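You operate a simulated robot arm through the tools that you are given. There is no shell and no other tool. Be economical: measure what you need, move in short steps, check, and stop when the job is done.

Carry out the task below with a simulated robot arm. There is one attempt and no reset: what you move stays moved.

TASK
Put things in order on the top of the steel bench. At the end: the black numbered block from the top of the steel bench stands on top of the white sticker sheet (marked "27"); the silver block is on the yellow plate; the orange pad stands where the teal bottle (marked "THREAD LOCK") stood; the teal bottle stands where the black numbered block stood; whatever was shut is shut again. Leave all else as you found it, and nothing knocked over.
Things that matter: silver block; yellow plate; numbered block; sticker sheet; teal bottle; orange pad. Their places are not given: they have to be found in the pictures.

It is judged by the outcome, as a careful person would: the job done as asked, and still so three seconds after it is handed in. It fails if anything else is knocked over, pushed out of place, dropped, spilled or broken.

THE ROBOT
A 6-joint arm with a two-finger parallel gripper, fixed in place. Base frame: the origin is at the foot of the arm, x ahead of it, y to its left, z up; the work surface is at about z = 880. Lengths are in mm, angles in rad, forces in N, time in s.
With the tool pointing down near the work surface it reaches from about 260 to 660 mm from the base axis. Its first joint turns from -1.152 to 1.152 rad. Payload 2.9 kg.
Tool frame: the origin (TCP) lies between the finger pads and is the grasp point; the fingertips stand 30 mm ahead of it; z points along the fingers, y is the line along which they close. The gripper opens to 110 mm. The fingers are 20 mm wide and 10 mm thick; the gripper's body (48 by 112 mm) begins 55 mm behind the TCP.
Orientation is that of the tool frame in the base frame, as [roll, pitch, yaw] about the fixed x, y, z axes, in that order (R = Rz(yaw) Ry(pitch) Rx(roll)). With the fingers straight down and closing along the base's y, the tool's x points along the base's -x, its y along +y and its z along -z.

THE INTERFACE
- The arm moves only by the tool drive_tool. Its argument "series" is a list of rows, each a list of 3 entries, a list of its own where there are three numbers: the closure, from 0 (fully open) to 1 (shut), then the shift along the tool's x, y, z in mm, then the turn, a rotation vector about the tool's x, y, z in rad. In form: [[fingers, [dx, dy, dz], [wx, wy, wz]], ...]. A call has 1 to 8 rows; each row is the pose to reach, as a shift and turn from the pose commanded when the call began, along the tool's axes at that moment. A row lasts 0.2 s, in which the tool goes at most 50 mm and 0.15 rad; a call with a longer step from one row to the next is refused whole, and so is a gripper value outside its range. A pose out of reach is approached as far as the arm can. The call stops where the force on the tool passes 40 N (or 10 N more than at its start, if that is more) or the arm is blocked; 0.2 s more then pass. The fingers move at their own pace (about 108 mm/s each) and stop on an object; they squeeze with about 33 N. The grip force told is the motor's: it shows also when the fingers shut on nothing. Time passes only in rows, and 0.2 s behind the last, so rows that repeat a pose let the fingers close. It gives the time, the measured TCP pose, the force on the tool (base axes), the opening and the grip force at its end, in the units of the frame above (readings bear some noise).
- Cameras (640 x 400 px; columns grow to the right, rows downward): "scene" is fixed at [69.7, 425, 1408.5]; the picture's right is [-0.91, -0.42, 0.00], its down [-0.19, 0.41, -0.89] and it looks along [0.37, -0.81, -0.45] (base axes); focal length 319 px, centre (320, 200). "wrist" rides on the gripper at [-36, 0, -57] in the tool frame; the picture's right is [0.00, -1.00, 0.00], its down [0.97, 0.00, -0.24] and it looks along [0.24, 0.00, 0.97] (tool axes); focal length 218 px, centre (320, 200).
- camera(camera): a new picture of that camera. No time passes.
- probe_pixels(camera, pixels): there is no depth. For up to 12 entries [column, row, z] of the newest picture of that camera ("zoom" is the newest enlarged one), the place [x, y] in the base frame at which the ray of that pixel passes the height z, good to about 3 mm, but the place of the scene camera against the robot may be out by one fixed shift of up to 25 mm in any direction. No time passes.
- close_up(camera, box): a new picture of the part [left, top, right, bottom] of that camera's present view, enlarged. No time passes.
- job_done(): hands the job in; it is judged then, once.

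Work in short steps. Measure before you move; look again where a grasp or a placing could have gone wrong, and mend it. You have 80 turns and 34 pictures in all, those below and enlarged ones among them. Open the gripper and draw the arm clear of the work before you hand the job in, unless the task says otherwise; then end with one line.

The tools are called after ">>>" as a command line: name --argument value ..., lists and objects as JSON in quotes. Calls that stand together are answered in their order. drive_tool: Moves the arm, as the interface text tells. Its arguments: {"type":"object","properties":{"series":{"type":"array"}},"required":["series"]} The other tools are called the same way: camera (camera) takes a picture; probe_pixels (camera, pixels) gives the place at which the rays of pixels pass given heights; close_up (camera, box) takes an enlarged picture of a part of a camera's view; job_done () hands the job in.

At the start:

```text
time_s: 0.0
eef_pos: [456.2, -48.6, 1226.2]
tcp_rot: [-3.141, 0.001, 3.141]
wrist_force: [-0.3, -0.2, -0.3]
grip_width: 109.9
grip_force: 0.1
```

scene: 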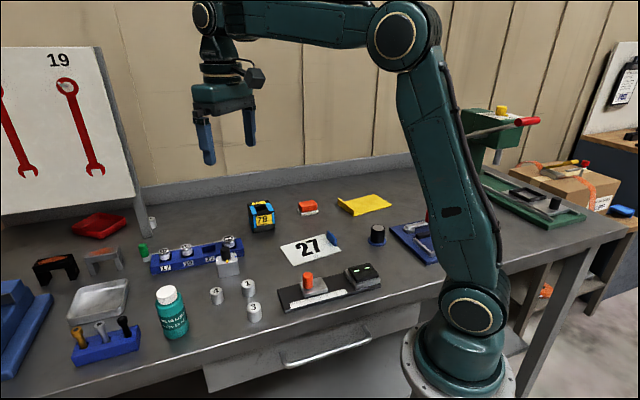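
wrist: 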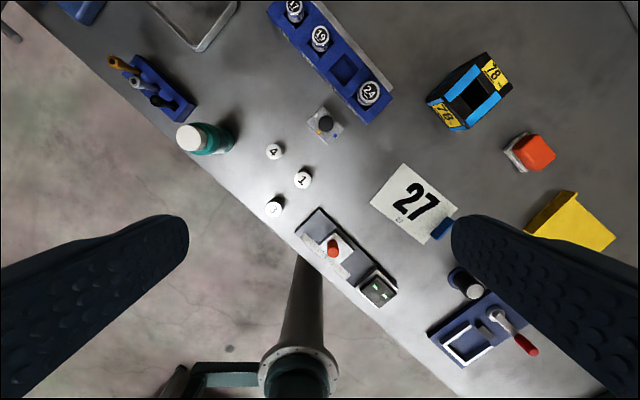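

The pictures show the block "78" near scene (261,216), the orange pad at (307,207), the yellow plate at (364,204), the sheet at (310,247), the bottle at (171,312), and perhaps the silver block at (228,262). I'll enlarge both views to be sure.

>>> close_up --camera "scene" --box '[130, 180, 400, 349]'

>>> close_up --camera "wrist" --box '[160, 0, 640, 300]'

```text
2.37 times, centred on (265, 264) of scene
```

zoom: 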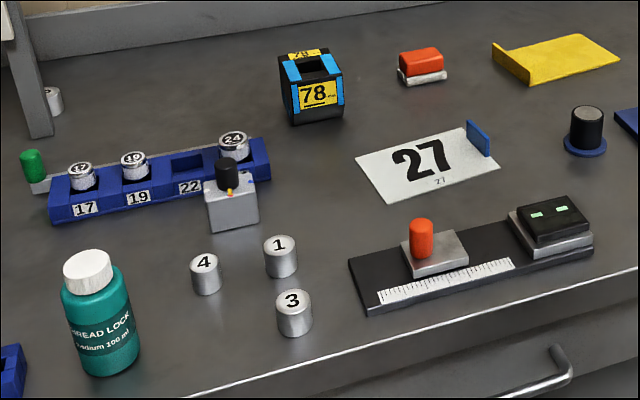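

```text
1.33 times, centred on (400, 150) of wrist
```

zoom: 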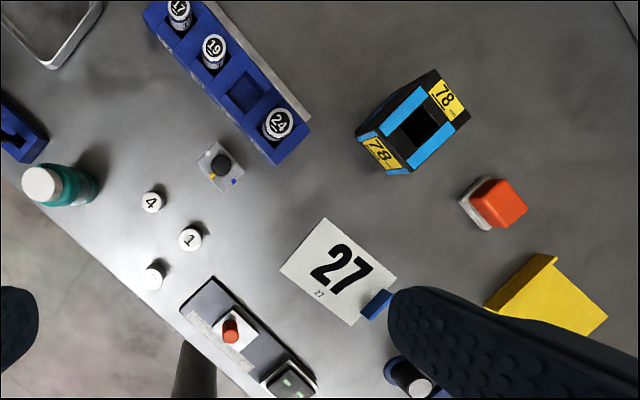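

The silver block with the black knob is at zoom (220,166), and block 78 is at about (412,122). I'll probe the main points at the heights I expect.

>>> probe_pixels --camera "zoom" --pixels '[[325, 218, 880], [397, 277, 880], [352, 326, 880], [279, 270, 880], [412, 122, 920], [220, 166, 900], [492, 203, 890], [548, 300, 880], [42, 184, 960], [72, 188, 890], [190, 238, 900], [376, 304, 890]]'

>>> probe_pixels --camera "scene" --pixels '[[310, 247, 880], [261, 228, 880], [228, 272, 880], [307, 213, 880], [364, 206, 880], [174, 335, 880]]'

```text
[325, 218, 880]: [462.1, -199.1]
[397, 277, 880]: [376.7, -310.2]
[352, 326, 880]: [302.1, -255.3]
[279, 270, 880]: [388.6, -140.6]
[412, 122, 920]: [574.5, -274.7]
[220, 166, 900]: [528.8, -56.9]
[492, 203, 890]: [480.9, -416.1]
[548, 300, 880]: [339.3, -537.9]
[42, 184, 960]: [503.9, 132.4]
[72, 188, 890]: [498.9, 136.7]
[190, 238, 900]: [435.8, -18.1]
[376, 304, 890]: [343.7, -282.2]
```

```text
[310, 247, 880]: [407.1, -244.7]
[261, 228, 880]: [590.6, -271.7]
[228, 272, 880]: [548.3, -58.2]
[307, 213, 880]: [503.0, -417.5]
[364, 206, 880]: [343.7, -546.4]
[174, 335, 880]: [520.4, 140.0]
```

The probes from both cameras agree, with the scene camera about 20 mm off. The bench axes are turned about -0.65 rad. I'll move up near block 78, turn with the bench and look.

>>> drive_tool --series '[[0, [-14, -36, 16], [0, 0, 0.13]], [0, [-28, -72, 32], [0, 0, 0.26]], [0, [-42, -108, 48], [0, 0, 0.39]], [0, [-56, -144, 64], [0, 0, 0.52]], [0, [-70, -180, 80], [0, 0, 0.65]]]'

>>> camera --camera "wrist"

```text
time_s: 1.2
eef_pos: [527.0, -227.7, 1142.5]
tcp_rot: [3.141, 0.002, 2.489]
wrist_force: [-1.1, 0.5, -0.1]
grip_width: 109.8
grip_force: 0.0
```

```text
29 pictures are left
```

wrist: 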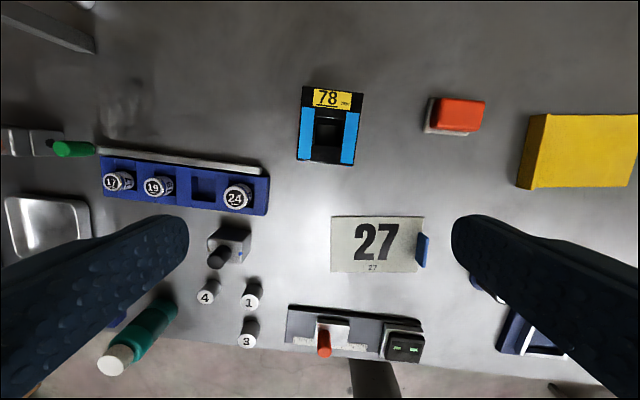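

The block is nearly square to the tool, turned about 0.08. I'll enlarge it in both views to get its height and exact footprint.

>>> close_up --camera "scene" --box '[220, 180, 332, 250]'

>>> close_up --camera "wrist" --box '[240, 60, 432, 180]'

```text
5.71 times, centred on (276, 215) of scene
```

zoom: 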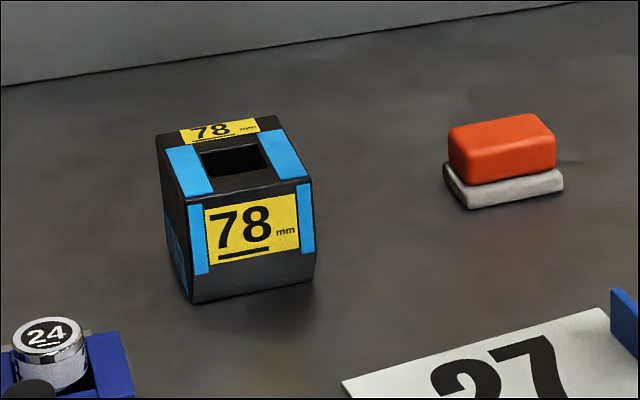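

```text
3.33 times, centred on (336, 120) of wrist
```

zoom: 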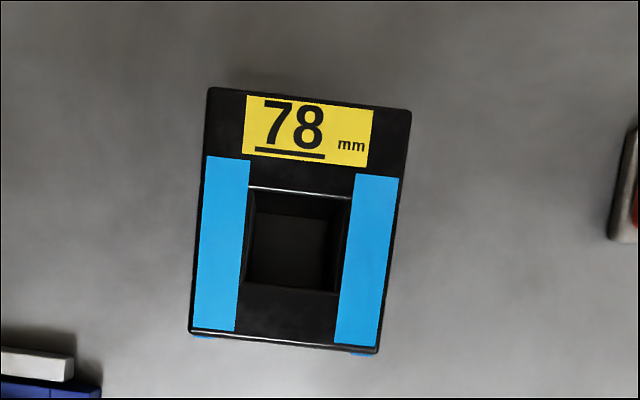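

I'll probe the top corners of block 78 at several heights. The scene view will fix the height.

>>> probe_pixels --camera "zoom" --pixels '[[208, 88, 950], [411, 110, 950], [379, 353, 950], [190, 332, 950], [208, 88, 935], [411, 110, 935], [379, 353, 935], [190, 332, 935]]'

>>> probe_pixels --camera "scene" --pixels '[[253.7, 233, 880], [275, 229, 880], [252, 215, 950], [274, 211.4, 950], [265.7, 200.8, 950], [247.7, 203.5, 950], [252, 215, 935], [274, 211.4, 935], [265.7, 200.8, 935], [247.7, 203.5, 935]]'

```text
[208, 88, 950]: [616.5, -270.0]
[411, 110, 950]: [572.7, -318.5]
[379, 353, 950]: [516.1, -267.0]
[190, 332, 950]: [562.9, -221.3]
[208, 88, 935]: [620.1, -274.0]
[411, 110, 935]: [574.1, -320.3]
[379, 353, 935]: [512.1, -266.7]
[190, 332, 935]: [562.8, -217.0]
```

```text
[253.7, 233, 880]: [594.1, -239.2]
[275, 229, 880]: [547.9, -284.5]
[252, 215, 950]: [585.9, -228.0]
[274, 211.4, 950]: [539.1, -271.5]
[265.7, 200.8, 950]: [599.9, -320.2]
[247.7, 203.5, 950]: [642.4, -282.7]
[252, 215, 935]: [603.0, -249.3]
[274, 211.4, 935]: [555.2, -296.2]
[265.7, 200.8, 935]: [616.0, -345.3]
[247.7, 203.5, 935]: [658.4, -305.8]
```

The block top is at z≈943, its centre is about (567,-269), and it is 66 wide and 76 deep, turned 0.105 from the tool. I'll move above it and check before going down around it.

>>> drive_tool --series '[[0, [-28, -4, 20], [0, 0, 0.105]], [0, [-56.7, -8.3, 50], [0, 0, 0.105]], [0, [-56.7, -8.3, 98], [0, 0, 0.105]], [0, [-56.7, -8.3, 140], [0, 0, 0.105]]]'

>>> camera --camera "wrist"

```text
time_s: 2.2
eef_pos: [565.5, -268.7, 1005.7]
tcp_rot: [-3.14, 0.001, 2.386]
wrist_force: [-0.5, 0.1, -0.1]
grip_width: 109.8
grip_force: 0.0
```

```text
26 pictures are left
```

wrist: 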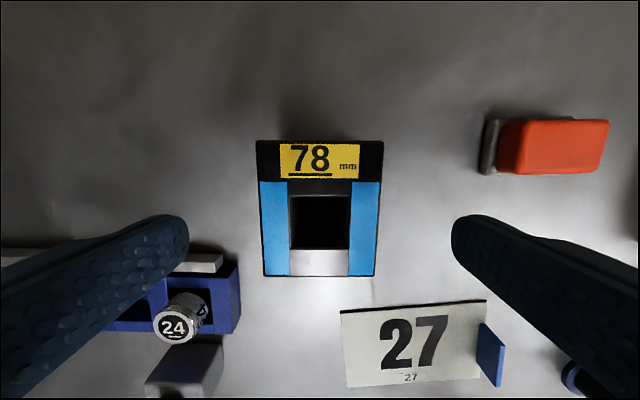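

The block is centred at column 320 and square to the tool. I'll check the tray corner against the left finger's path.

>>> probe_pixels --camera "wrist" --pixels '[[238, 258, 905], [222, 255, 890], [256, 141, 943], [383, 140, 943], [375, 277, 943], [264, 277, 943], [342, 312, 880], [486, 300, 880], [346, 387, 880], [480, 325, 895], [505, 350, 895]]'

```text
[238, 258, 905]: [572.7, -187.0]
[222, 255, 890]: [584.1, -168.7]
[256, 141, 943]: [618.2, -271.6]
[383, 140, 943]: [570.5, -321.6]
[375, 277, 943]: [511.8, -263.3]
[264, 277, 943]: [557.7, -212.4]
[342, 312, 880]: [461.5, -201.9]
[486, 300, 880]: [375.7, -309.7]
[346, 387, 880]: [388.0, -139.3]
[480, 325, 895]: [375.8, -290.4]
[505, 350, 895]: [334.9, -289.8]
```

The tray corner is 50 mm away along the tool's x, so it is clear. I'll go down 80 and close on the block.

>>> drive_tool --series '[[0, [0, 0, 40], [0, 0, 0]], [0, [0, 0, 80], [0, 0, 0]], [0.6, [0, 0, 80], [0, 0, 0]], [0.7, [0, 0, 80], [0, 0, 0]], [0.7, [0, 0, 80], [0, 0, 0]]]'

```text
time_s: 3.4
eef_pos: [563.8, -269.2, 926.7]
tcp_rot: [3.141, 0.0, 2.387]
wrist_force: [1.7, -0.1, -0.3]
grip_width: 65.9
grip_force: 33.6
```

The block is gripped at 65.9 mm. I'll lift it 60 and carry it over the sheet centre at about (385,-220), lining it up with the sheet.

>>> drive_tool --series '[[0.7, [0, 0, -30], [0, 0, 0]], [0.7, [0, 0, -60], [0, 0, 0]], [0.7, [41, -21.7, -60], [0, 0, -0.02]], [0.7, [82, -43.4, -60], [0, 0, -0.04]], [0.7, [123, -65, -60], [0, 0, -0.06]], [0.7, [164, -86.7, -60], [0, 0, -0.08]], [0.7, [164, -86.7, -60], [0, 0, -0.08]]]'

>>> camera --camera "scene"

>>> camera --camera "wrist"

```text
time_s: 5.0
eef_pos: [386.7, -219.7, 990.3]
tcp_rot: [3.141, 0.001, 2.466]
wrist_force: [0.3, 0.8, -0.3]
grip_width: 32.8
grip_force: 0.1
```

```text
25 pictures are left
```

scene: 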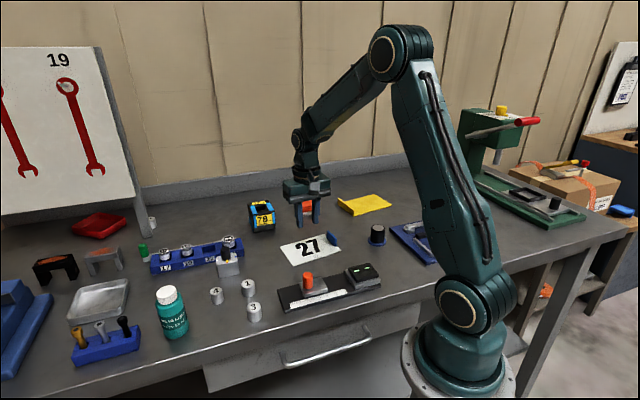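

```text
24 pictures are left
```

wrist: 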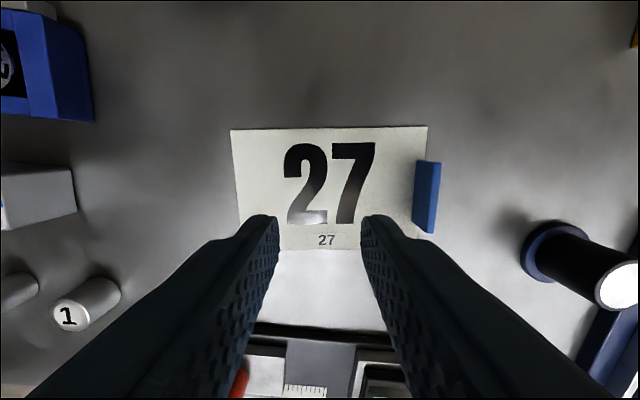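

The fingers ended at 32.8 mm with nothing between them, so the block slipped out. The scene still shows it near (262,215), and I'll look at it closely.

>>> close_up --camera "scene" --box '[220, 180, 332, 250]'

```text
5.71 times, centred on (276, 215) of scene
```

zoom: 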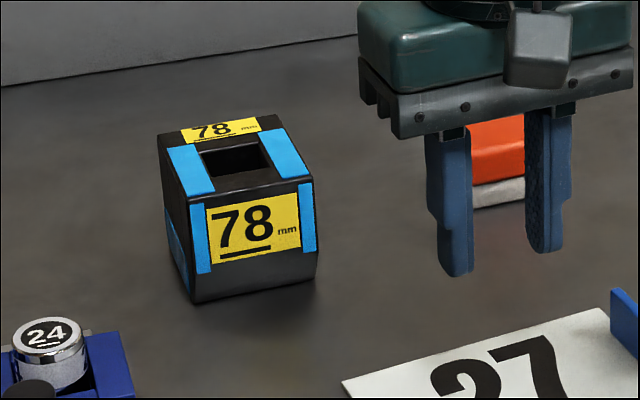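

The block barely moved. The fingers slid up its sides. I'll go back above it with the fingers open, then grip lower and lift slowly.

>>> drive_tool --series '[[0, [0, 0, -15], [0, 0, 0]], [0, [-42, 18, -15], [0, 0, 0.02]], [0, [-85, 37, -15], [0, 0, 0.04]], [0, [-128, 55, -15], [0, 0, 0.06]], [0, [-170.4, 73.3, -15], [0, 0, 0.08]], [0, [-170.4, 73.3, -15], [0, 0, 0.08]]]'

>>> close_up --camera "wrist" --box '[192, 80, 448, 240]'

```text
time_s: 6.4
eef_pos: [565.7, -270.9, 1002.7]
tcp_rot: [3.141, -0.002, 2.386]
wrist_force: [0.0, -0.8, 0.2]
grip_width: 110.2
grip_force: 0.2
```

```text
2.50 times, centred on (320, 160) of wrist
```

zoom: 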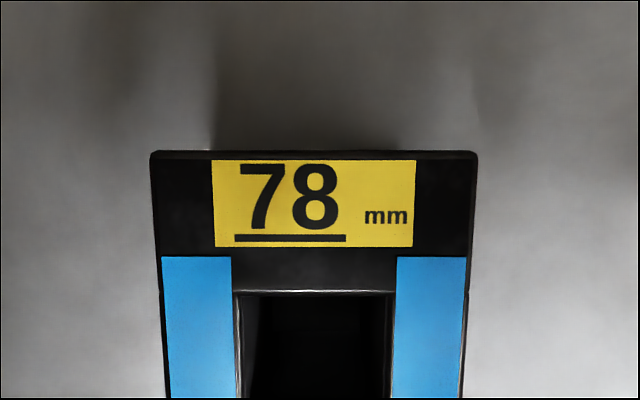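

It is aligned again. I'll go down to about TCP z=913, shut the fingers fully on the block and make a small slow lift to read the load.

>>> drive_tool --series '[[0, [0, 0, 45], [0, 0, 0]], [0, [0, 0, 89], [0, 0, 0]], [1, [0, 0, 89], [0, 0, 0]], [1, [0, 0, 89], [0, 0, 0]], [1, [0, 0, 89], [0, 0, 0]], [1, [0, 0, 87], [0, 0, 0]], [1, [0, 0, 84], [0, 0, 0]], [1, [0, 0, 81], [0, 0, 0]]]'

```text
time_s: 8.2
eef_pos: [566.3, -269.1, 920.6]
tcp_rot: [3.14, 0.0, 2.386]
wrist_force: [-0.2, -0.3, -3.0]
grip_width: 65.9
grip_force: 32.8
```

The load is -3 N. I'll lift another 12 mm and read again.

>>> drive_tool --series '[[1, [0, 0, -3], [0, 0, 0]], [1, [0, 0, -6], [0, 0, 0]], [1, [0, 0, -9], [0, 0, 0]], [1, [0, 0, -12], [0, 0, 0]]]'

>>> close_up --camera "scene" --box '[220, 180, 332, 250]'

```text
time_s: 9.2
eef_pos: [566.2, -267.9, 929.0]
tcp_rot: [-3.141, -0.002, 2.385]
wrist_force: [0.3, 0.2, -2.4]
grip_width: 66.0
grip_force: 32.5
```

```text
5.71 times, centred on (276, 215) of scene
```

zoom: 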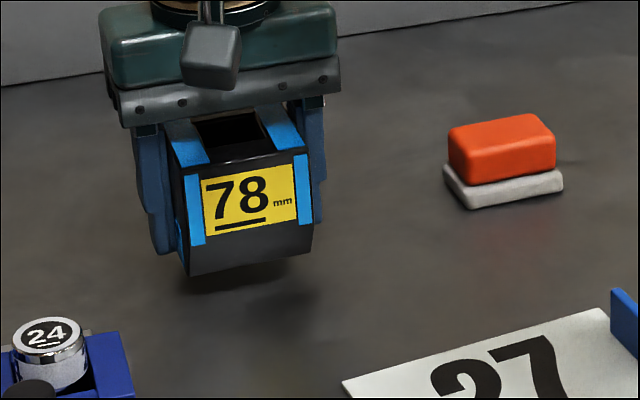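

The block is held and off the bench. I'll carry it gently with a bit more lift.

>>> drive_tool --series '[[1, [0, 0, -6], [0, 0, 0]], [1, [0, 0, -14], [0, 0, 0]], [1, [10, -5, -22], [0, 0, 0]], [1, [25, -13.5, -25], [0, 0, -0.02]], [1, [45, -24, -25], [0, 0, -0.04]], [1, [65, -35, -25], [0, 0, -0.06]], [1, [85, -46, -25], [0, 0, -0.08]], [1, [95, -51.4, -25], [0, 0, -0.08]]]'

```text
time_s: 11.0
eef_pos: [462.3, -241.0, 958.1]
tcp_rot: [-3.141, 0.001, 2.466]
wrist_force: [0.2, 0.1, -2.4]
grip_width: 65.8
grip_force: 32.7
```

It's still held. I'll move the rest of the way over the sheet.

>>> drive_tool --series '[[1, [12, -5, 0], [0, 0, 0]], [1, [30, -13, 0], [0, 0, 0]], [1, [50, -21.7, 0], [0, 0, 0]], [1, [65, -28, 0], [0, 0, 0]], [1, [73.5, -31.9, 0], [0, 0, 0]], [1, [73.5, -31.9, 10], [0, 0, 0]], [1, [73.5, -31.9, 20], [0, 0, 0]]]'

>>> camera --camera "wrist"

>>> close_up --camera "scene" --box '[240, 200, 400, 300]'

```text
time_s: 12.6
eef_pos: [383.7, -220.9, 934.8]
tcp_rot: [3.141, -0.001, 2.465]
wrist_force: [0.8, -0.1, -3.7]
grip_width: 65.8
grip_force: 33.3
```

```text
20 pictures are left
```

wrist: 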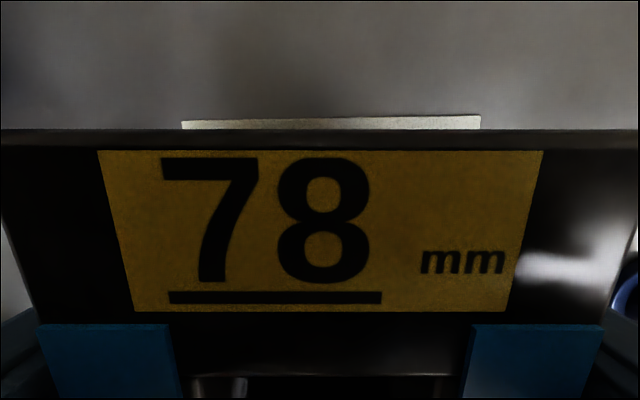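

```text
4.00 times, centred on (320, 250) of scene
```

zoom: 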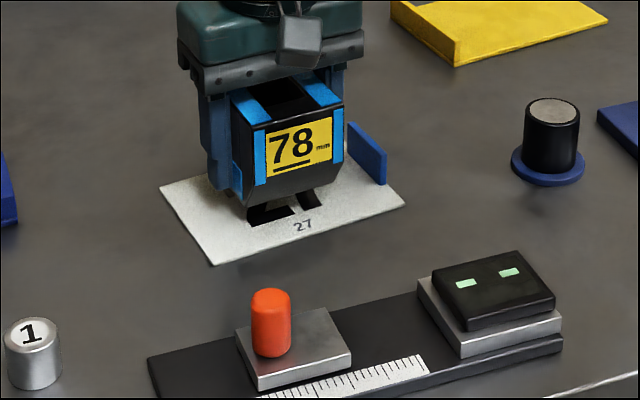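

The block hangs over the sheet centre. I'll lower it slowly about 20 mm until it touches.

>>> drive_tool --series '[[1, [0, 0, 5], [0, 0, 0]], [1, [0, 0, 10], [0, 0, 0]], [1, [0, 0, 14], [0, 0, 0]], [1, [0, 0, 17], [0, 0, 0]], [1, [0, 0, 19], [0, 0, 0]]]'

```text
time_s: 13.8
eef_pos: [384.6, -220.0, 916.9]
tcp_rot: [3.141, 0.0, 2.466]
wrist_force: [-0.6, 0.4, -2.4]
grip_width: 65.7
grip_force: 33.1
```

>>> drive_tool --series '[[1, [0, 0, 1.5], [0, 0, 0]], [1, [0, 0, 3], [0, 0, 0]], [1, [0, 0, 4], [0, 0, 0]]]'

```text
time_s: 14.6
eef_pos: [384.7, -220.1, 915.9]
tcp_rot: [-3.141, 0.002, 2.464]
wrist_force: [-5.7, 1.3, 27.0]
grip_width: 65.7
grip_force: 33.3
```

There is contact at 27 N. I'll ease off, open part way and lift clear.

>>> drive_tool --series '[[1, [0, 0, -2], [0, 0, 0]], [0.25, [0, 0, -2], [0, 0, 0]], [0.25, [0, 0, -2], [0, 0, 0]], [0.25, [0, 0, -40], [0, 0, 0]], [0.25, [0, 0, -85], [0, 0, 0]], [0.25, [0, 0, -130], [0, 0, 0]]]'

>>> camera --camera "wrist"

```text
time_s: 16.0
eef_pos: [382.0, -219.2, 1044.2]
tcp_rot: [-3.141, 0.001, 2.465]
wrist_force: [0.7, -0.7, -0.5]
grip_width: 82.6
grip_force: 0.1
```

```text
18 pictures are left
```

wrist: 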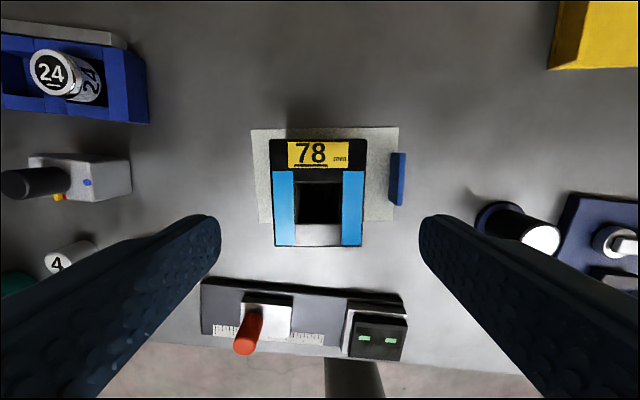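

Block 78 stands on the sheet. Next is the silver block near (528,-57), so I'll move above it and look.

>>> drive_tool --series '[[0, [0, 42, -8], [0, 0, 0]], [0, [-3, 86, -16], [0, 0, 0]], [0, [-6, 130, -20], [0, 0, 0]], [0, [-9, 174, -20], [0, 0, 0]], [0, [-12, 213, -20], [0, 0, 0]], [0, [-12, 213, -20], [0, 0, 0]]]'

>>> camera --camera "wrist"

>>> close_up --camera "scene" --box '[180, 230, 276, 290]'

```text
time_s: 17.4
eef_pos: [526.1, -60.1, 1063.6]
tcp_rot: [-3.14, 0.002, 2.466]
wrist_force: [-1.0, 0.5, -0.7]
grip_width: 110.1
grip_force: 0.0
```

```text
17 pictures are left
```

wrist: 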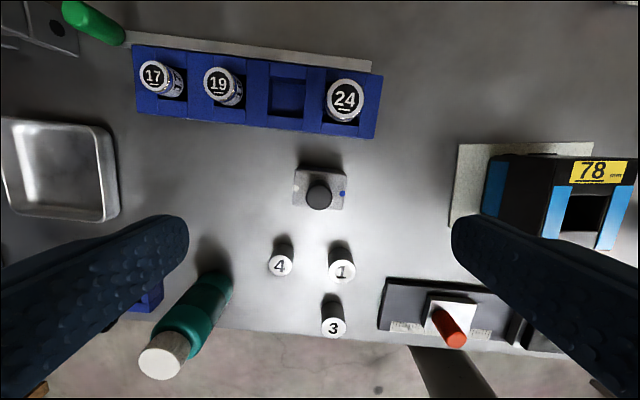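

```text
6.67 times, centred on (228, 260) of scene
```

zoom: 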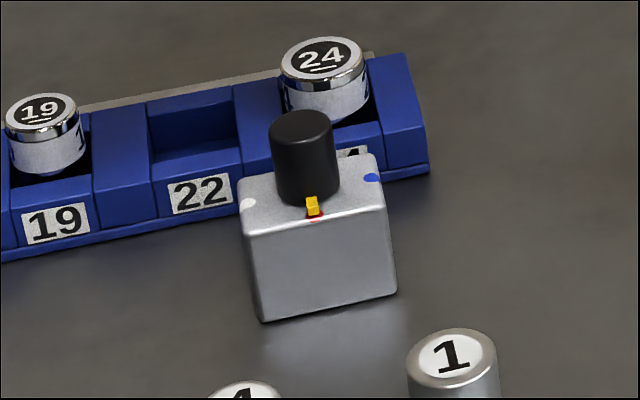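

I'll probe the silver body's top corners and the knob.

>>> probe_pixels --camera "wrist" --pixels '[[298, 168, 918], [347, 174, 918], [344, 210, 918], [292, 204, 918], [319, 197, 950], [377, 138, 905], [146, 315, 900], [222, 277, 890], [158, 362, 960], [340, 262, 910], [280, 262, 910], [178, 336, 950]]'

>>> probe_pixels --camera "zoom" --pixels '[[262, 322, 880], [397, 290, 880], [245, 237, 918], [386, 207, 918], [305, 125, 950]]'

```text
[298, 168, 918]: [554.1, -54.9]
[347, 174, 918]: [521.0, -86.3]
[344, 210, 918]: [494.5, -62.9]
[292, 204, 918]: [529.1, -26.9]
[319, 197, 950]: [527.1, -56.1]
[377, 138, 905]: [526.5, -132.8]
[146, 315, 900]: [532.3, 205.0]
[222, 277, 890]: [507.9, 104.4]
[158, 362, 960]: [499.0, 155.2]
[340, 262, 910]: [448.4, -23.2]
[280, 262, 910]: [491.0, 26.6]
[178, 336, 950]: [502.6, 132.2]
```

```text
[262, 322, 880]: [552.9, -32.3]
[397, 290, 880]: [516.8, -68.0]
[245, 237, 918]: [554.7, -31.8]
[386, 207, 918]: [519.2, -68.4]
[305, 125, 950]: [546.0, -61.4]
```

The silver body is 48×36 with its top at 918, centred at (524.7,-57.7). Its knob tops out at about 950. I'll turn 0.115, go down to TCP 914, grip the body and lift it slightly.

>>> drive_tool --series '[[0, [2.6, 1, 30], [0, 0, 0.115]], [0, [2.6, 1, 75], [0, 0, 0.115]], [0, [2.6, 1, 115], [0, 0, 0.115]], [0, [2.6, 1, 149], [0, 0, 0.115]], [1, [2.6, 1, 149], [0, 0, 0.115]], [1, [2.6, 1, 149], [0, 0, 0.115]], [1, [2.6, 1, 149], [0, 0, 0.115]], [1, [2.6, 1, 147], [0, 0, 0.115]]]'

```text
time_s: 19.2
eef_pos: [526.0, -56.5, 918.4]
tcp_rot: [3.141, 0.0, 2.35]
wrist_force: [-0.5, 0.0, -1.3]
grip_width: 49.8
grip_force: 33.0
```

It is gripped at 49.8 mm. I'll lift it gently and check the load.

>>> drive_tool --series '[[1, [0, 0, -4], [0, 0, 0]], [1, [0, 0, -10], [0, 0, 0]], [1, [0, 0, -18], [0, 0, 0]], [1, [0, 0, -28], [0, 0, 0]], [1, [0, 0, -40], [0, 0, 0]], [1, [0, 0, -55], [0, 0, 0]]]'

```text
time_s: 20.6
eef_pos: [526.8, -58.9, 971.4]
tcp_rot: [-3.14, -0.001, 2.351]
wrist_force: [0.2, -0.3, -2.6]
grip_width: 49.7
grip_force: 33.0
```

It weighs about 2.6 N and holds. I'll carry it high toward the plate.

>>> drive_tool --series '[[1, [0, 0, -15], [0, 0, 0]], [1, [-7, -12, -35], [0, 0, 0]], [1, [-20, -37, -55], [0, 0, 0]], [1, [-36, -68, -72], [0, 0, 0]], [1, [-52, -99, -80], [0, 0, 0]], [1, [-68, -130, -80], [0, 0, 0]], [1, [-83, -158, -80], [0, 0, 0]], [1, [-92.8, -176.3, -80], [0, 0, 0]]]'

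>>> camera --camera "wrist"

```text
time_s: 22.4
eef_pos: [465.2, -247.6, 1052.7]
tcp_rot: [3.14, 0.0, 2.352]
wrist_force: [0.2, -0.7, -3.0]
grip_width: 49.4
grip_force: 32.7
```

```text
15 pictures are left
```

wrist: 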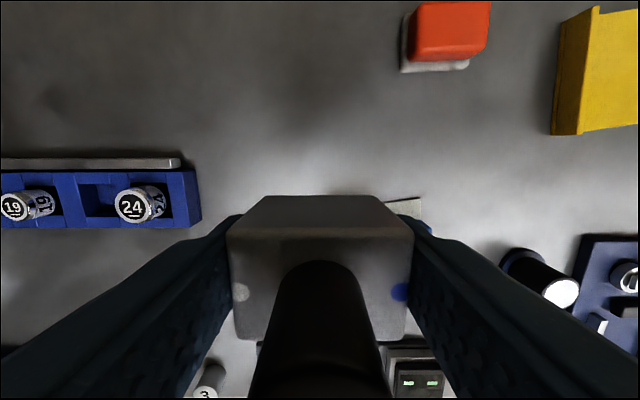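

The block is held squarely. I'll move another 150 to the right to see the plate.

>>> drive_tool --series '[[1, [0, -10, -5], [0, 0, 0]], [1, [0, -32, -10], [0, 0, 0]], [1, [0, -60, -10], [0, 0, 0]], [1, [0, -90, -10], [0, 0, 0]], [1, [0, -120, -10], [0, 0, 0]], [1, [0, -142, -10], [0, 0, 0]], [1, [0, -150, -10], [0, 0, 0]]]'

>>> camera --camera "wrist"

```text
time_s: 24.0
eef_pos: [359.1, -351.9, 1061.0]
tcp_rot: [3.141, 0.0, 2.352]
wrist_force: [0.4, 0.2, -4.6]
grip_width: 49.9
grip_force: 32.7
```

```text
14 pictures are left
```

wrist: 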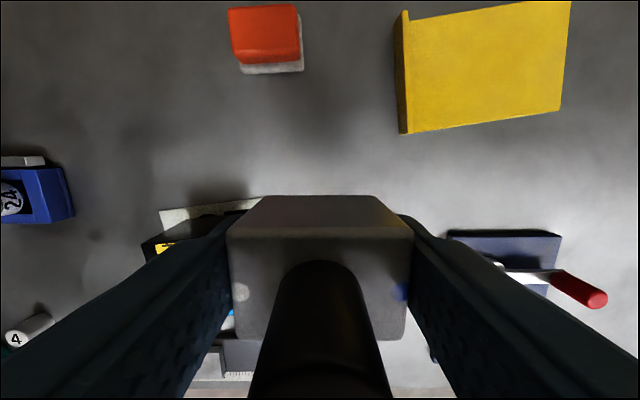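

The plate lies at (400–571, 0–134), with a low lip on its left edge. I'll probe its corners.

>>> probe_pixels --camera "wrist" --pixels '[[571, 1, 884], [561, 111, 884], [400, 133, 882], [395, 22, 882], [409, 133, 895], [405, 11, 895], [490, 65, 884]]'

>>> close_up --camera "scene" --box '[290, 180, 402, 250]'

```text
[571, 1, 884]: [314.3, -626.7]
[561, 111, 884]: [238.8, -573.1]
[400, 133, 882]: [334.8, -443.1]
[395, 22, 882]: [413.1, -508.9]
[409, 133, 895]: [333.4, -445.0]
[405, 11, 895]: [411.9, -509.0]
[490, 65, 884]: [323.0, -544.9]
```

```text
5.71 times, centred on (346, 215) of scene
```

zoom: 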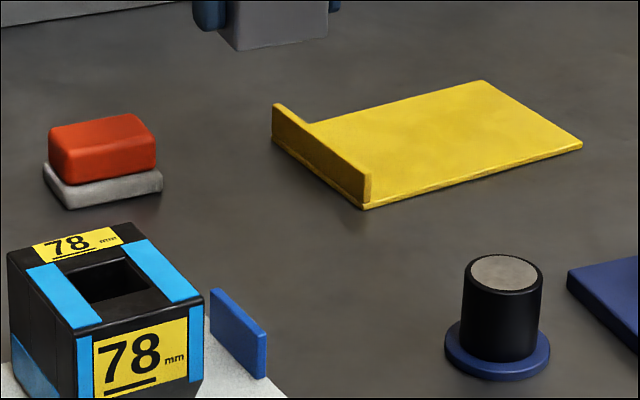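

The plate's centre is about (325,-538), its base is thin and its lip is roughly 15 mm tall. I'll move over (322,-530), lining up with the plate.

>>> drive_tool --series '[[1, [-6, -10, 0], [0, 0, -0.02]], [1, [-20, -30, 0], [0, 0, -0.05]], [1, [-38, -57, 0], [0, 0, -0.08]], [1, [-56, -85, 0], [0, 0, -0.11]], [1, [-74, -112, 0], [0, 0, -0.14]], [1, [-91, -137, 5], [0, 0, -0.15]], [1, [-100.4, -151.6, 15], [0, 0, -0.15]], [1, [-100.4, -151.6, 25], [0, 0, -0.15]]]'

```text
time_s: 25.8
eef_pos: [321.2, -530.7, 1037.1]
tcp_rot: [-3.141, 0.001, 2.501]
wrist_force: [-0.5, -0.6, -2.8]
grip_width: 49.7
grip_force: 33.2
```

It's over the plate. I'll go down to about 10 mm above contact and check.

>>> drive_tool --series '[[1, [0, 0, 12], [0, 0, 0]], [1, [0, 0, 32], [0, 0, 0]], [1, [0, 0, 54], [0, 0, 0]], [1, [0, 0, 76], [0, 0, 0]], [1, [0, 0, 94], [0, 0, 0]], [1, [0, 0, 104], [0, 0, 0]], [1, [0, 0, 108], [0, 0, 0]]]'

>>> close_up --camera "scene" --box '[290, 170, 418, 250]'

```text
time_s: 27.4
eef_pos: [321.3, -531.9, 928.7]
tcp_rot: [-3.141, -0.001, 2.501]
wrist_force: [0.2, -0.3, -3.4]
grip_width: 49.7
grip_force: 32.6
```

```text
5.00 times, centred on (354, 210) of scene
```

zoom: 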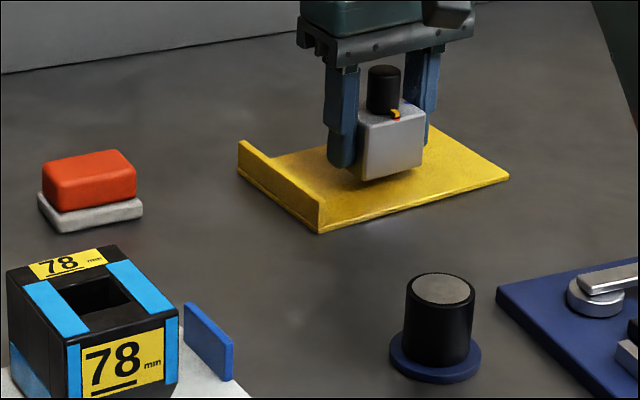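

It's well placed over the plate. I'll lower it slowly to contact.

>>> drive_tool --series '[[1, [0, 0, 3], [0, 0, 0]], [1, [0, 0, 6], [0, 0, 0]], [1, [0, 0, 8], [0, 0, 0]]]'

```text
time_s: 28.2
eef_pos: [323.0, -532.2, 921.9]
tcp_rot: [-3.141, 0.0, 2.501]
wrist_force: [-0.5, -0.8, -3.5]
grip_width: 49.7
grip_force: 32.8
```

>>> drive_tool --series '[[1, [0, 0, 1.5], [0, 0, 0]], [1, [0, 0, 3], [0, 0, 0]]]'

```text
time_s: 28.8
eef_pos: [321.7, -531.6, 920.4]
tcp_rot: [-3.139, 0.004, 2.5]
wrist_force: [-2.5, -0.9, 12.8]
grip_width: 49.6
grip_force: 33.3
```

It's in contact with the plate. I'll release and lift, keeping the fingers clear of the knob.

>>> drive_tool --series '[[1, [0, 0, -1], [0, 0, 0]], [0.25, [0, 0, -1], [0, 0, 0]], [0.25, [0, 0, -1], [0, 0, 0]], [0.25, [0, 0, -35], [0, 0, 0]], [0.25, [0, 0, -80], [0, 0, 0]], [0.25, [0, 0, -125], [0, 0, 0]]]'

>>> camera --camera "wrist"

```text
time_s: 30.2
eef_pos: [322.0, -530.6, 1042.9]
tcp_rot: [3.14, -0.001, 2.501]
wrist_force: [-0.8, 0.5, -0.2]
grip_width: 82.6
grip_force: 0.0
```

```text
11 pictures are left
```

wrist: 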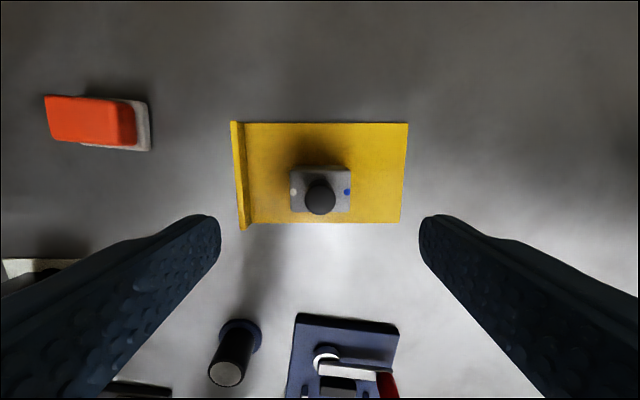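

The silver block is on the plate. Next I'll travel high to the bottle near (500,135) for a view.

>>> drive_tool --series '[[0, [14, 32, -25], [0, 0, 0]], [0, [31, 73, -45], [0, 0, 0]], [0, [49, 115, -60], [0, 0, 0]], [0, [67, 159, -70], [0, 0, 0]], [0, [85, 203, -77], [0, 0, 0]], [0, [103, 247, -77], [0, 0, 0]], [0, [121, 290, -77], [0, 0, 0]], [0, [139, 332, -77], [0, 0, 0]]]'

>>> drive_tool --series '[[0, [18, 42, 0], [0, 0, 0]], [0, [36, 85, 0], [0, 0, 0]], [0, [54, 128, 0], [0, 0, 0]], [0, [72, 171, 0], [0, 0, 0]], [0, [90, 214, 0], [0, 0, 0]], [0, [107, 254, 0], [0, 0, 0]], [0, [117, 276, 0], [0, 0, 0]]]'

>>> camera --camera "wrist"

```text
time_s: 32.0
eef_pos: [407.0, -179.3, 1120.0]
tcp_rot: [-3.141, 0.001, 2.5]
wrist_force: [0.0, -0.6, 0.1]
grip_width: 110.1
grip_force: 0.1
```

```text
time_s: 33.6
eef_pos: [479.9, 111.9, 1120.5]
tcp_rot: [3.141, 0.0, 2.501]
wrist_force: [0.2, 0.1, 0.3]
grip_width: 109.7
grip_force: 0.0
```

```text
10 pictures are left
```

wrist: 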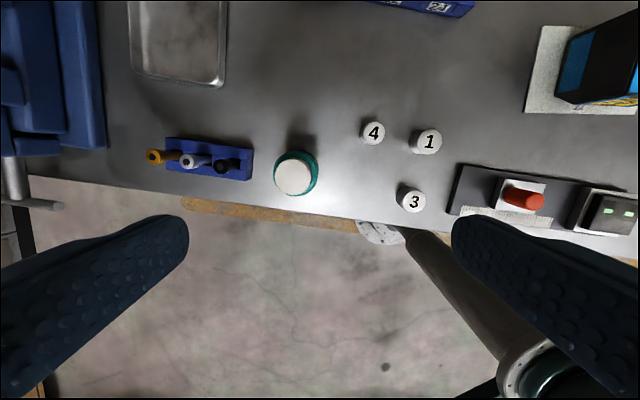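

The bottle's cap is at (294,178) and its shoulder circle is centred near (297,173). I'll probe it for position, and its height from the scene.

>>> probe_pixels --camera "wrist" --pixels '[[294, 178, 970], [294, 178, 980], [297, 173, 945], [274, 172, 940], [320, 172, 940], [275, 178, 975], [313, 178, 975], [253, 158, 895], [250, 181, 895]]'

>>> close_up --camera "scene" --box '[128, 275, 224, 345]'

```text
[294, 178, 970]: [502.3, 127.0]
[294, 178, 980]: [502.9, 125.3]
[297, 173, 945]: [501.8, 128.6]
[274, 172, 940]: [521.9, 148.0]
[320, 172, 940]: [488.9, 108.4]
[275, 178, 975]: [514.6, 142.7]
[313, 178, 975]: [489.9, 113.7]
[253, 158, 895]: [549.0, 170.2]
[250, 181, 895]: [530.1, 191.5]
```

```text
5.71 times, centred on (176, 310) of scene
```

zoom: 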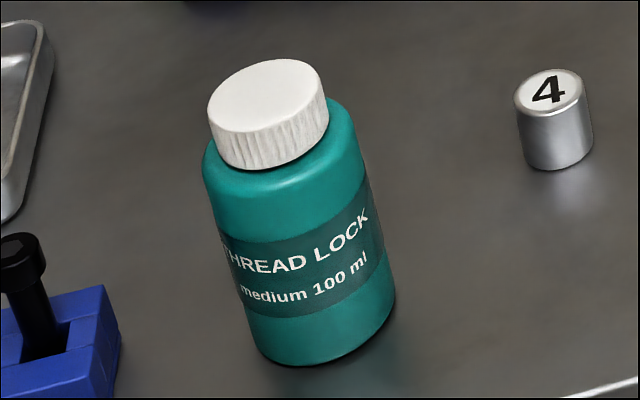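

>>> probe_pixels --camera "zoom" --pixels '[[265, 95, 960], [265, 95, 970], [265, 95, 980], [265, 95, 990], [322, 335, 880], [320, 325, 880]]'

```text
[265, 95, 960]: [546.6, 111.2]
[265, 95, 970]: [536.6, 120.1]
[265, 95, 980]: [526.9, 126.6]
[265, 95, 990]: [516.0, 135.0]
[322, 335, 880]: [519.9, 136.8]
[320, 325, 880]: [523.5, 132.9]
```

The bottle's axis is near (503,127), its top is at about 977 and it is roughly 52 wide. The small rack is about 62 mm to its left, so I'll open only to about 76. First I'll hover with the tips just above the cap.

>>> drive_tool --series '[[0.31, [-5, 13, 20], [0, 0, 0]], [0.31, [-9.5, 25.9, 50], [0, 0, 0]], [0.31, [-9.5, 25.9, 80], [0, 0, 0]], [0.31, [-9.5, 25.9, 95], [0, 0, 0]]]'

>>> camera --camera "wrist"

```text
time_s: 34.6
eef_pos: [503.5, 124.6, 1023.9]
tcp_rot: [-3.14, -0.001, 2.5]
wrist_force: [0.1, 0.3, -0.2]
grip_width: 75.8
grip_force: 0.0
```

```text
8 pictures are left
```

wrist: 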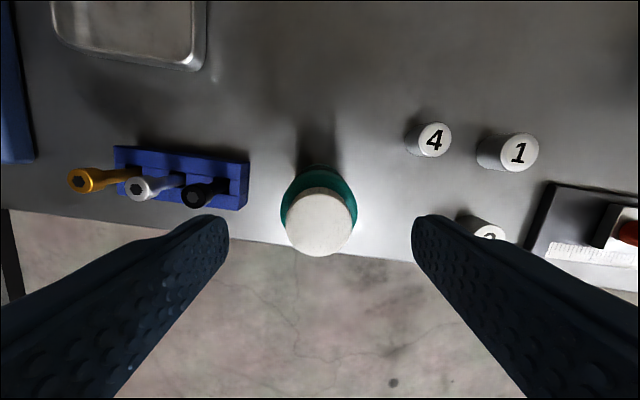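

The bottle is centred between the fingers. I'll go down to TCP ~932 and grip gently, then lift slightly.

>>> drive_tool --series '[[0.31, [0, 0, 40], [0, 0, 0]], [0.31, [0, 0, 75], [0, 0, 0]], [0.31, [0, 0, 92], [0, 0, 0]], [1, [0, 0, 92], [0, 0, 0]], [1, [0, 0, 92], [0, 0, 0]], [1, [0, 0, 92], [0, 0, 0]], [1, [0, 0, 90], [0, 0, 0]], [1, [0, 0, 86], [0, 0, 0]]]'

```text
time_s: 36.4
eef_pos: [502.8, 122.6, 940.5]
tcp_rot: [3.14, -0.001, 2.502]
wrist_force: [0.5, 0.6, -1.7]
grip_width: 44.9
grip_force: 32.9
```

It's gripped at 44.9 mm. I'll keep lifting slowly.

>>> drive_tool --series '[[1, [0, 0, -4], [0, 0, 0]], [1, [0, 0, -10], [0, 0, 0]], [1, [0, 0, -20], [0, 0, 0]], [1, [0, 0, -35], [0, 0, 0]], [1, [0, 0, -55], [0, 0, 0]], [1, [0, 0, -80], [0, 0, 0]], [1, [0, 0, -100], [0, 0, 0]]]'

```text
time_s: 38.0
eef_pos: [504.5, 124.1, 1041.0]
tcp_rot: [3.141, 0.001, 2.502]
wrist_force: [-1.2, 0.6, -1.8]
grip_width: 45.0
grip_force: 32.7
```

The bottle is held. I'll carry it toward block 78's old place (565,-268), over the tray.

>>> drive_tool --series '[[1, [-5, -5, 0], [0, 0, 0]], [1, [-17, -17, 0], [0, 0, 0]], [1, [-35, -34, 0], [0, 0, 0]], [1, [-57, -56, 0], [0, 0, 0]], [1, [-80, -79, 0], [0, 0, 0]], [1, [-104, -102, 0], [0, 0, 0]], [1, [-128, -126, 0], [0, 0, 0]], [1, [-152, -150, 0], [0, 0, 0]]]'

>>> drive_tool --series '[[1, [-24, -24, 0], [0, 0, 0]], [1, [-48, -47, 0], [0, 0, 0]], [1, [-72, -71, 0], [0, 0, 0]], [1, [-94, -93, 0], [0, 0, 0]], [1, [-112, -111, 0], [0, 0, 0]], [1, [-124, -122, 0], [0, 0, 0]], [1, [-130.5, -128.3, 0], [0, 0, 0]]]'

```text
time_s: 39.8
eef_pos: [538.9, -89.0, 1038.4]
tcp_rot: [3.141, 0.0, 2.501]
wrist_force: [0.5, 0.0, -1.1]
grip_width: 45.2
grip_force: 32.8
```

```text
time_s: 41.4
eef_pos: [565.6, -268.4, 1039.8]
tcp_rot: [-3.141, -0.001, 2.502]
wrist_force: [0.4, -0.2, -1.6]
grip_width: 45.0
grip_force: 32.3
```

It's over (565.6,-268.4). I'll go down to just above contact.

>>> drive_tool --series '[[1, [0, 0, 10], [0, 0, 0]], [1, [0, 0, 30], [0, 0, 0]], [1, [0, 0, 52], [0, 0, 0]], [1, [0, 0, 74], [0, 0, 0]], [1, [0, 0, 90], [0, 0, 0]], [1, [0, 0, 97], [0, 0, 0]], [1, [0, 0, 100], [0, 0, 0]]]'

>>> drive_tool --series '[[1, [0, 0, 1.5], [0, 0, 0]], [1, [0, 0, 3], [0, 0, 0]], [1, [0, 0, 4.5], [0, 0, 0]]]'

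>>> close_up --camera "scene" --box '[220, 170, 332, 250]'

```text
time_s: 43.0
eef_pos: [564.9, -268.7, 937.9]
tcp_rot: [3.141, 0.0, 2.502]
wrist_force: [0.2, -0.2, -0.9]
grip_width: 44.9
grip_force: 33.3
```

```text
time_s: 43.8
eef_pos: [563.3, -269.3, 933.6]
tcp_rot: [-3.142, 0.001, 2.5]
wrist_force: [-0.3, -0.3, 0.2]
grip_width: 44.8
grip_force: 33.4
```

```text
5.00 times, centred on (276, 210) of scene
```

zoom: 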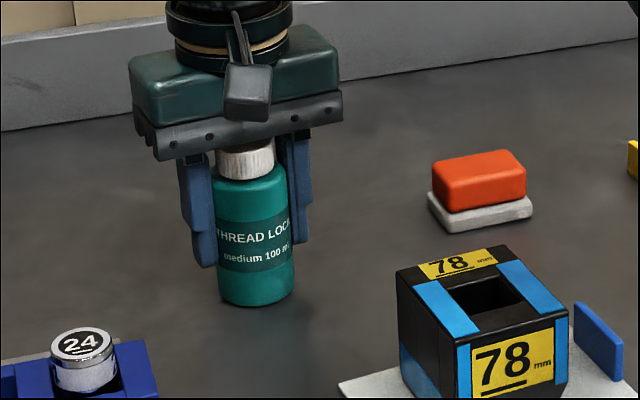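

It's just about touching. I'll go down a little more.

>>> drive_tool --series '[[1, [0, 0, 1], [0, 0, 0]], [1, [0, 0, 2], [0, 0, 0]]]'

```text
time_s: 44.4
eef_pos: [564.6, -268.0, 933.9]
tcp_rot: [3.141, 0.001, 2.501]
wrist_force: [-6.1, 2.5, 15.7]
grip_width: 45.1
grip_force: 33.1
```

Contact is firm at 15.7 N. I'll release evenly and rise.

>>> drive_tool --series '[[1, [0, 0, -1], [0, 0, 0]], [0.25, [0, 0, -1], [0, 0, 0]], [0.25, [0, 0, -1], [0, 0, 0]], [0.25, [0, 0, -30], [0, 0, 0]], [0.25, [0, 0, -75], [0, 0, 0]], [0.25, [0, 0, -120], [0, 0, 0]], [0.25, [0, 0, -150], [0, 0, 0]]]'

```text
time_s: 46.0
eef_pos: [562.4, -266.5, 1080.3]
tcp_rot: [-3.141, -0.001, 2.5]
wrist_force: [0.0, -0.3, 0.0]
grip_width: 82.4
grip_force: 0.0
```

Now the orange pad near (481,-416). I'll move over it and look.

>>> drive_tool --series '[[0, [-4, -40, 0], [0, 0, 0]], [0, [-8, -83, 0], [0, 0, 0]], [0, [-12, -126, 10], [0, 0, 0]], [0, [-16, -167, 20], [0, 0, 0]], [0, [-16, -167, 20], [0, 0, 0]]]'

>>> camera --camera "wrist"

```text
time_s: 47.2
eef_pos: [473.8, -410.1, 1065.4]
tcp_rot: [-3.141, 0.0, 2.504]
wrist_force: [-0.5, -0.5, 0.2]
grip_width: 110.0
grip_force: 0.2
```

```text
6 pictures are left
```

wrist: 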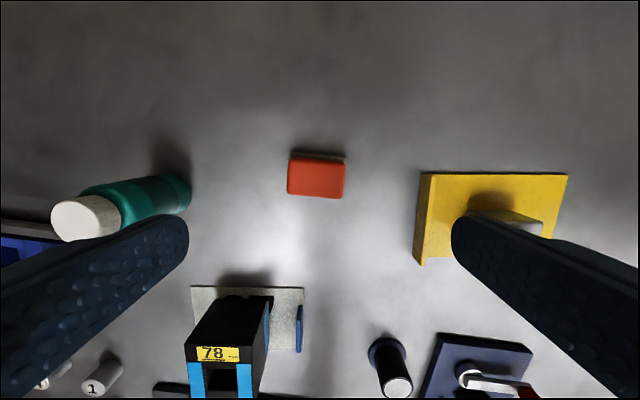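

The bottle stands upright and the orange pad is at (287–345,157–198). I'll probe its corners and enlarge it for the turn.

>>> probe_pixels --camera "wrist" --pixels '[[290, 157, 908], [345, 162, 908], [341, 198, 908], [287, 195, 908], [317, 178, 908], [317, 178, 890]]'

>>> close_up --camera "wrist" --box '[272, 140, 368, 200]'

```text
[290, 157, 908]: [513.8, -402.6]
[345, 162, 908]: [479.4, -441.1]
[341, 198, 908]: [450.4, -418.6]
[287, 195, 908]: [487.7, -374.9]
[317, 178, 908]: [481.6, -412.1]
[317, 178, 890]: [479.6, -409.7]
```

```text
6.67 times, centred on (320, 170) of wrist
```

zoom: 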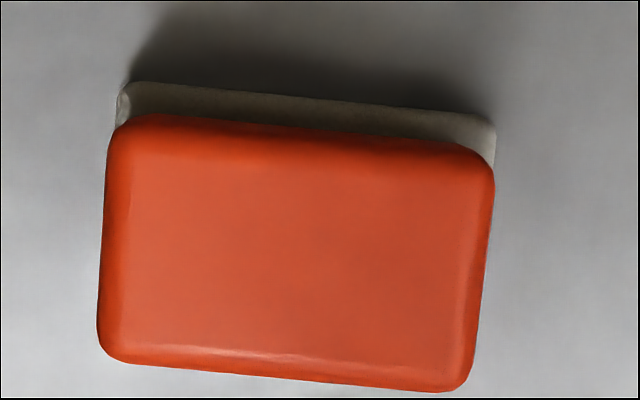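

I'll turn 0.09, go down to TCP ~914 so the tips reach the white base, and grip the pad.

>>> drive_tool --series '[[0, [-7, 3, 35], [0, 0, 0.09]], [0, [-7, 3, 80], [0, 0, 0.09]], [0, [-7, 3, 120], [0, 0, 0.09]], [0, [-7, 3, 151], [0, 0, 0.09]], [0.2, [-7, 3, 151], [0, 0, 0.09]], [1, [-7, 3, 151], [0, 0, 0.09]], [1, [-7, 3, 151], [0, 0, 0.09]], [1, [-7, 3, 150], [0, 0, 0.09]]]'

>>> drive_tool --series '[[1, [0, 0, -3], [0, 0, 0]], [1, [0, 0, -7], [0, 0, 0]], [1, [0, 0, -13], [0, 0, 0]], [1, [0, 0, -20], [0, 0, 0]], [1, [0, 0, -28], [0, 0, 0]]]'

>>> close_up --camera "scene" --box '[220, 170, 380, 270]'

```text
time_s: 49.0
eef_pos: [483.7, -413.2, 912.3]
tcp_rot: [-3.141, -0.001, 2.41]
wrist_force: [0.2, 0.2, 0.3]
grip_width: 59.0
grip_force: 33.5
```

```text
time_s: 50.2
eef_pos: [483.4, -412.1, 940.3]
tcp_rot: [3.141, 0.0, 2.411]
wrist_force: [-0.1, -0.9, -0.1]
grip_width: 58.8
grip_force: 33.0
```

```text
4.00 times, centred on (300, 220) of scene
```

zoom: 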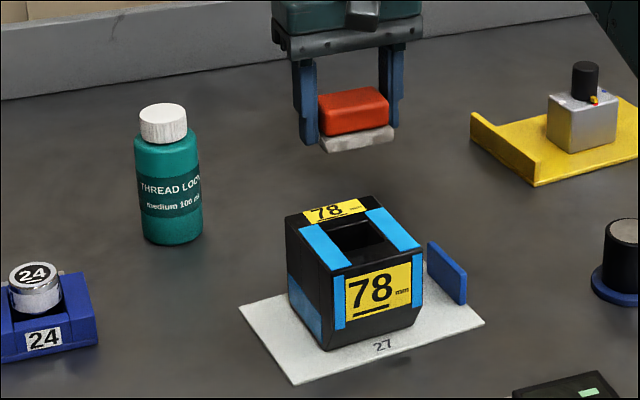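

The pad with its white base is held. I'll lift it high and carry it to the bottle's old place (503,124.5).

>>> drive_tool --series '[[1, [0, 0, -25], [0, 0, 0]], [1, [3, 4, -60], [0, 0, 0]], [1, [14, 17, -95], [0, 0, -0.01]], [1, [32, 39, -118], [0, 0, -0.03]], [1, [55, 66, -120], [0, 0, -0.05]], [1, [80, 96, -120], [0, 0, -0.07]], [1, [105, 126, -120], [0, 0, -0.09]], [1, [130, 156, -120], [0, 0, -0.09]]]'

```text
time_s: 52.0
eef_pos: [489.3, -210.6, 1059.0]
tcp_rot: [-3.141, -0.001, 2.502]
wrist_force: [-0.7, 0.4, -0.6]
grip_width: 58.9
grip_force: 32.6
```

>>> drive_tool --series '[[1, [18, 26, 0], [0, 0, 0]], [1, [38, 56, 0], [0, 0, 0]], [1, [58, 85, 0], [0, 0, 0]], [1, [78, 114, 0], [0, 0, 0]], [1, [98, 144, 0], [0, 0, 0]], [1, [118, 173, 0], [0, 0, 0]], [1, [138, 202, 0], [0, 0, 0]], [1, [158, 231.5, 0], [0, 0, 0]]]'

>>> drive_tool --series '[[1, [16, 24, 0], [0, 0, 0]], [1, [27, 40, 5], [0, 0, 0]], [1, [31, 45.6, 20], [0, 0, 0]], [1, [31, 45.6, 45], [0, 0, 0]], [1, [31, 45.6, 70], [0, 0, 0]], [1, [31, 45.6, 90], [0, 0, 0]]]'

>>> close_up --camera "scene" --box '[64, 260, 256, 380]'

```text
time_s: 53.8
eef_pos: [502.5, 68.1, 1059.7]
tcp_rot: [-3.141, 0.0, 2.501]
wrist_force: [0.2, -0.3, 0.2]
grip_width: 58.9
grip_force: 32.6
```

```text
time_s: 55.2
eef_pos: [506.7, 125.0, 970.3]
tcp_rot: [3.141, 0.0, 2.501]
wrist_force: [0.2, 0.2, -1.0]
grip_width: 59.0
grip_force: 33.5
```

```text
3.33 times, centred on (160, 320) of scene
```

zoom: 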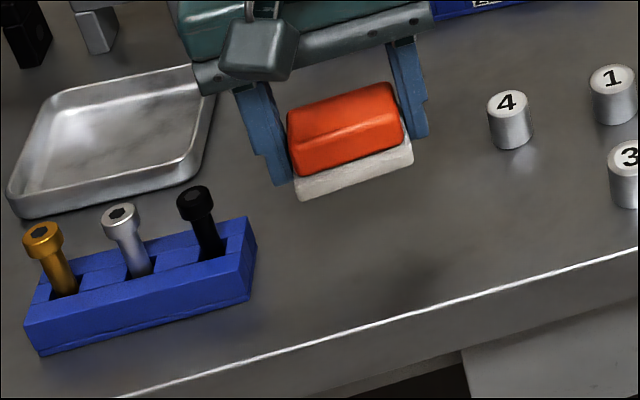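

There is good clearance to the rack. I'll make a small correction and go down to just above the bench.

>>> drive_tool --series '[[1, [2.5, -2.5, 15], [0, 0, 0]], [1, [2.5, -2.5, 32], [0, 0, 0]], [1, [2.5, -2.5, 45], [0, 0, 0]], [1, [2.5, -2.5, 52], [0, 0, 0]], [1, [2.5, -2.5, 54.5], [0, 0, 0]]]'

>>> drive_tool --series '[[1, [0, 0, 1.5], [0, 0, 0]], [1, [0, 0, 3], [0, 0, 0]]]'

```text
time_s: 56.4
eef_pos: [500.2, 123.3, 915.8]
tcp_rot: [3.14, 0.0, 2.502]
wrist_force: [-0.7, 0.6, -0.3]
grip_width: 59.0
grip_force: 33.4
```

```text
time_s: 57.0
eef_pos: [500.9, 122.8, 913.6]
tcp_rot: [-3.141, 0.0, 2.501]
wrist_force: [-0.9, -0.6, -0.4]
grip_width: 58.6
grip_force: 32.8
```

>>> drive_tool --series '[[1, [-0.5, 2, 0], [0, 0, 0]], [1, [-0.5, 2, 1], [0, 0, 0]], [1, [-0.5, 2, 2], [0, 0, 0]], [1, [-0.5, 2, 2.5], [0, 0, 0]]]'

```text
time_s: 58.0
eef_pos: [502.0, 124.7, 911.0]
tcp_rot: [-3.14, 0.001, 2.502]
wrist_force: [-0.1, 0.4, -1.0]
grip_width: 58.9
grip_force: 33.1
```

>>> drive_tool --series '[[1, [0, 0, 0.7], [0, 0, 0]], [1, [0, 0, 1.2], [0, 0, 0]]]'

```text
time_s: 58.6
eef_pos: [503.0, 124.7, 909.6]
tcp_rot: [-3.141, 0.002, 2.503]
wrist_force: [-3.4, -0.4, 9.9]
grip_width: 59.0
grip_force: 33.1
```

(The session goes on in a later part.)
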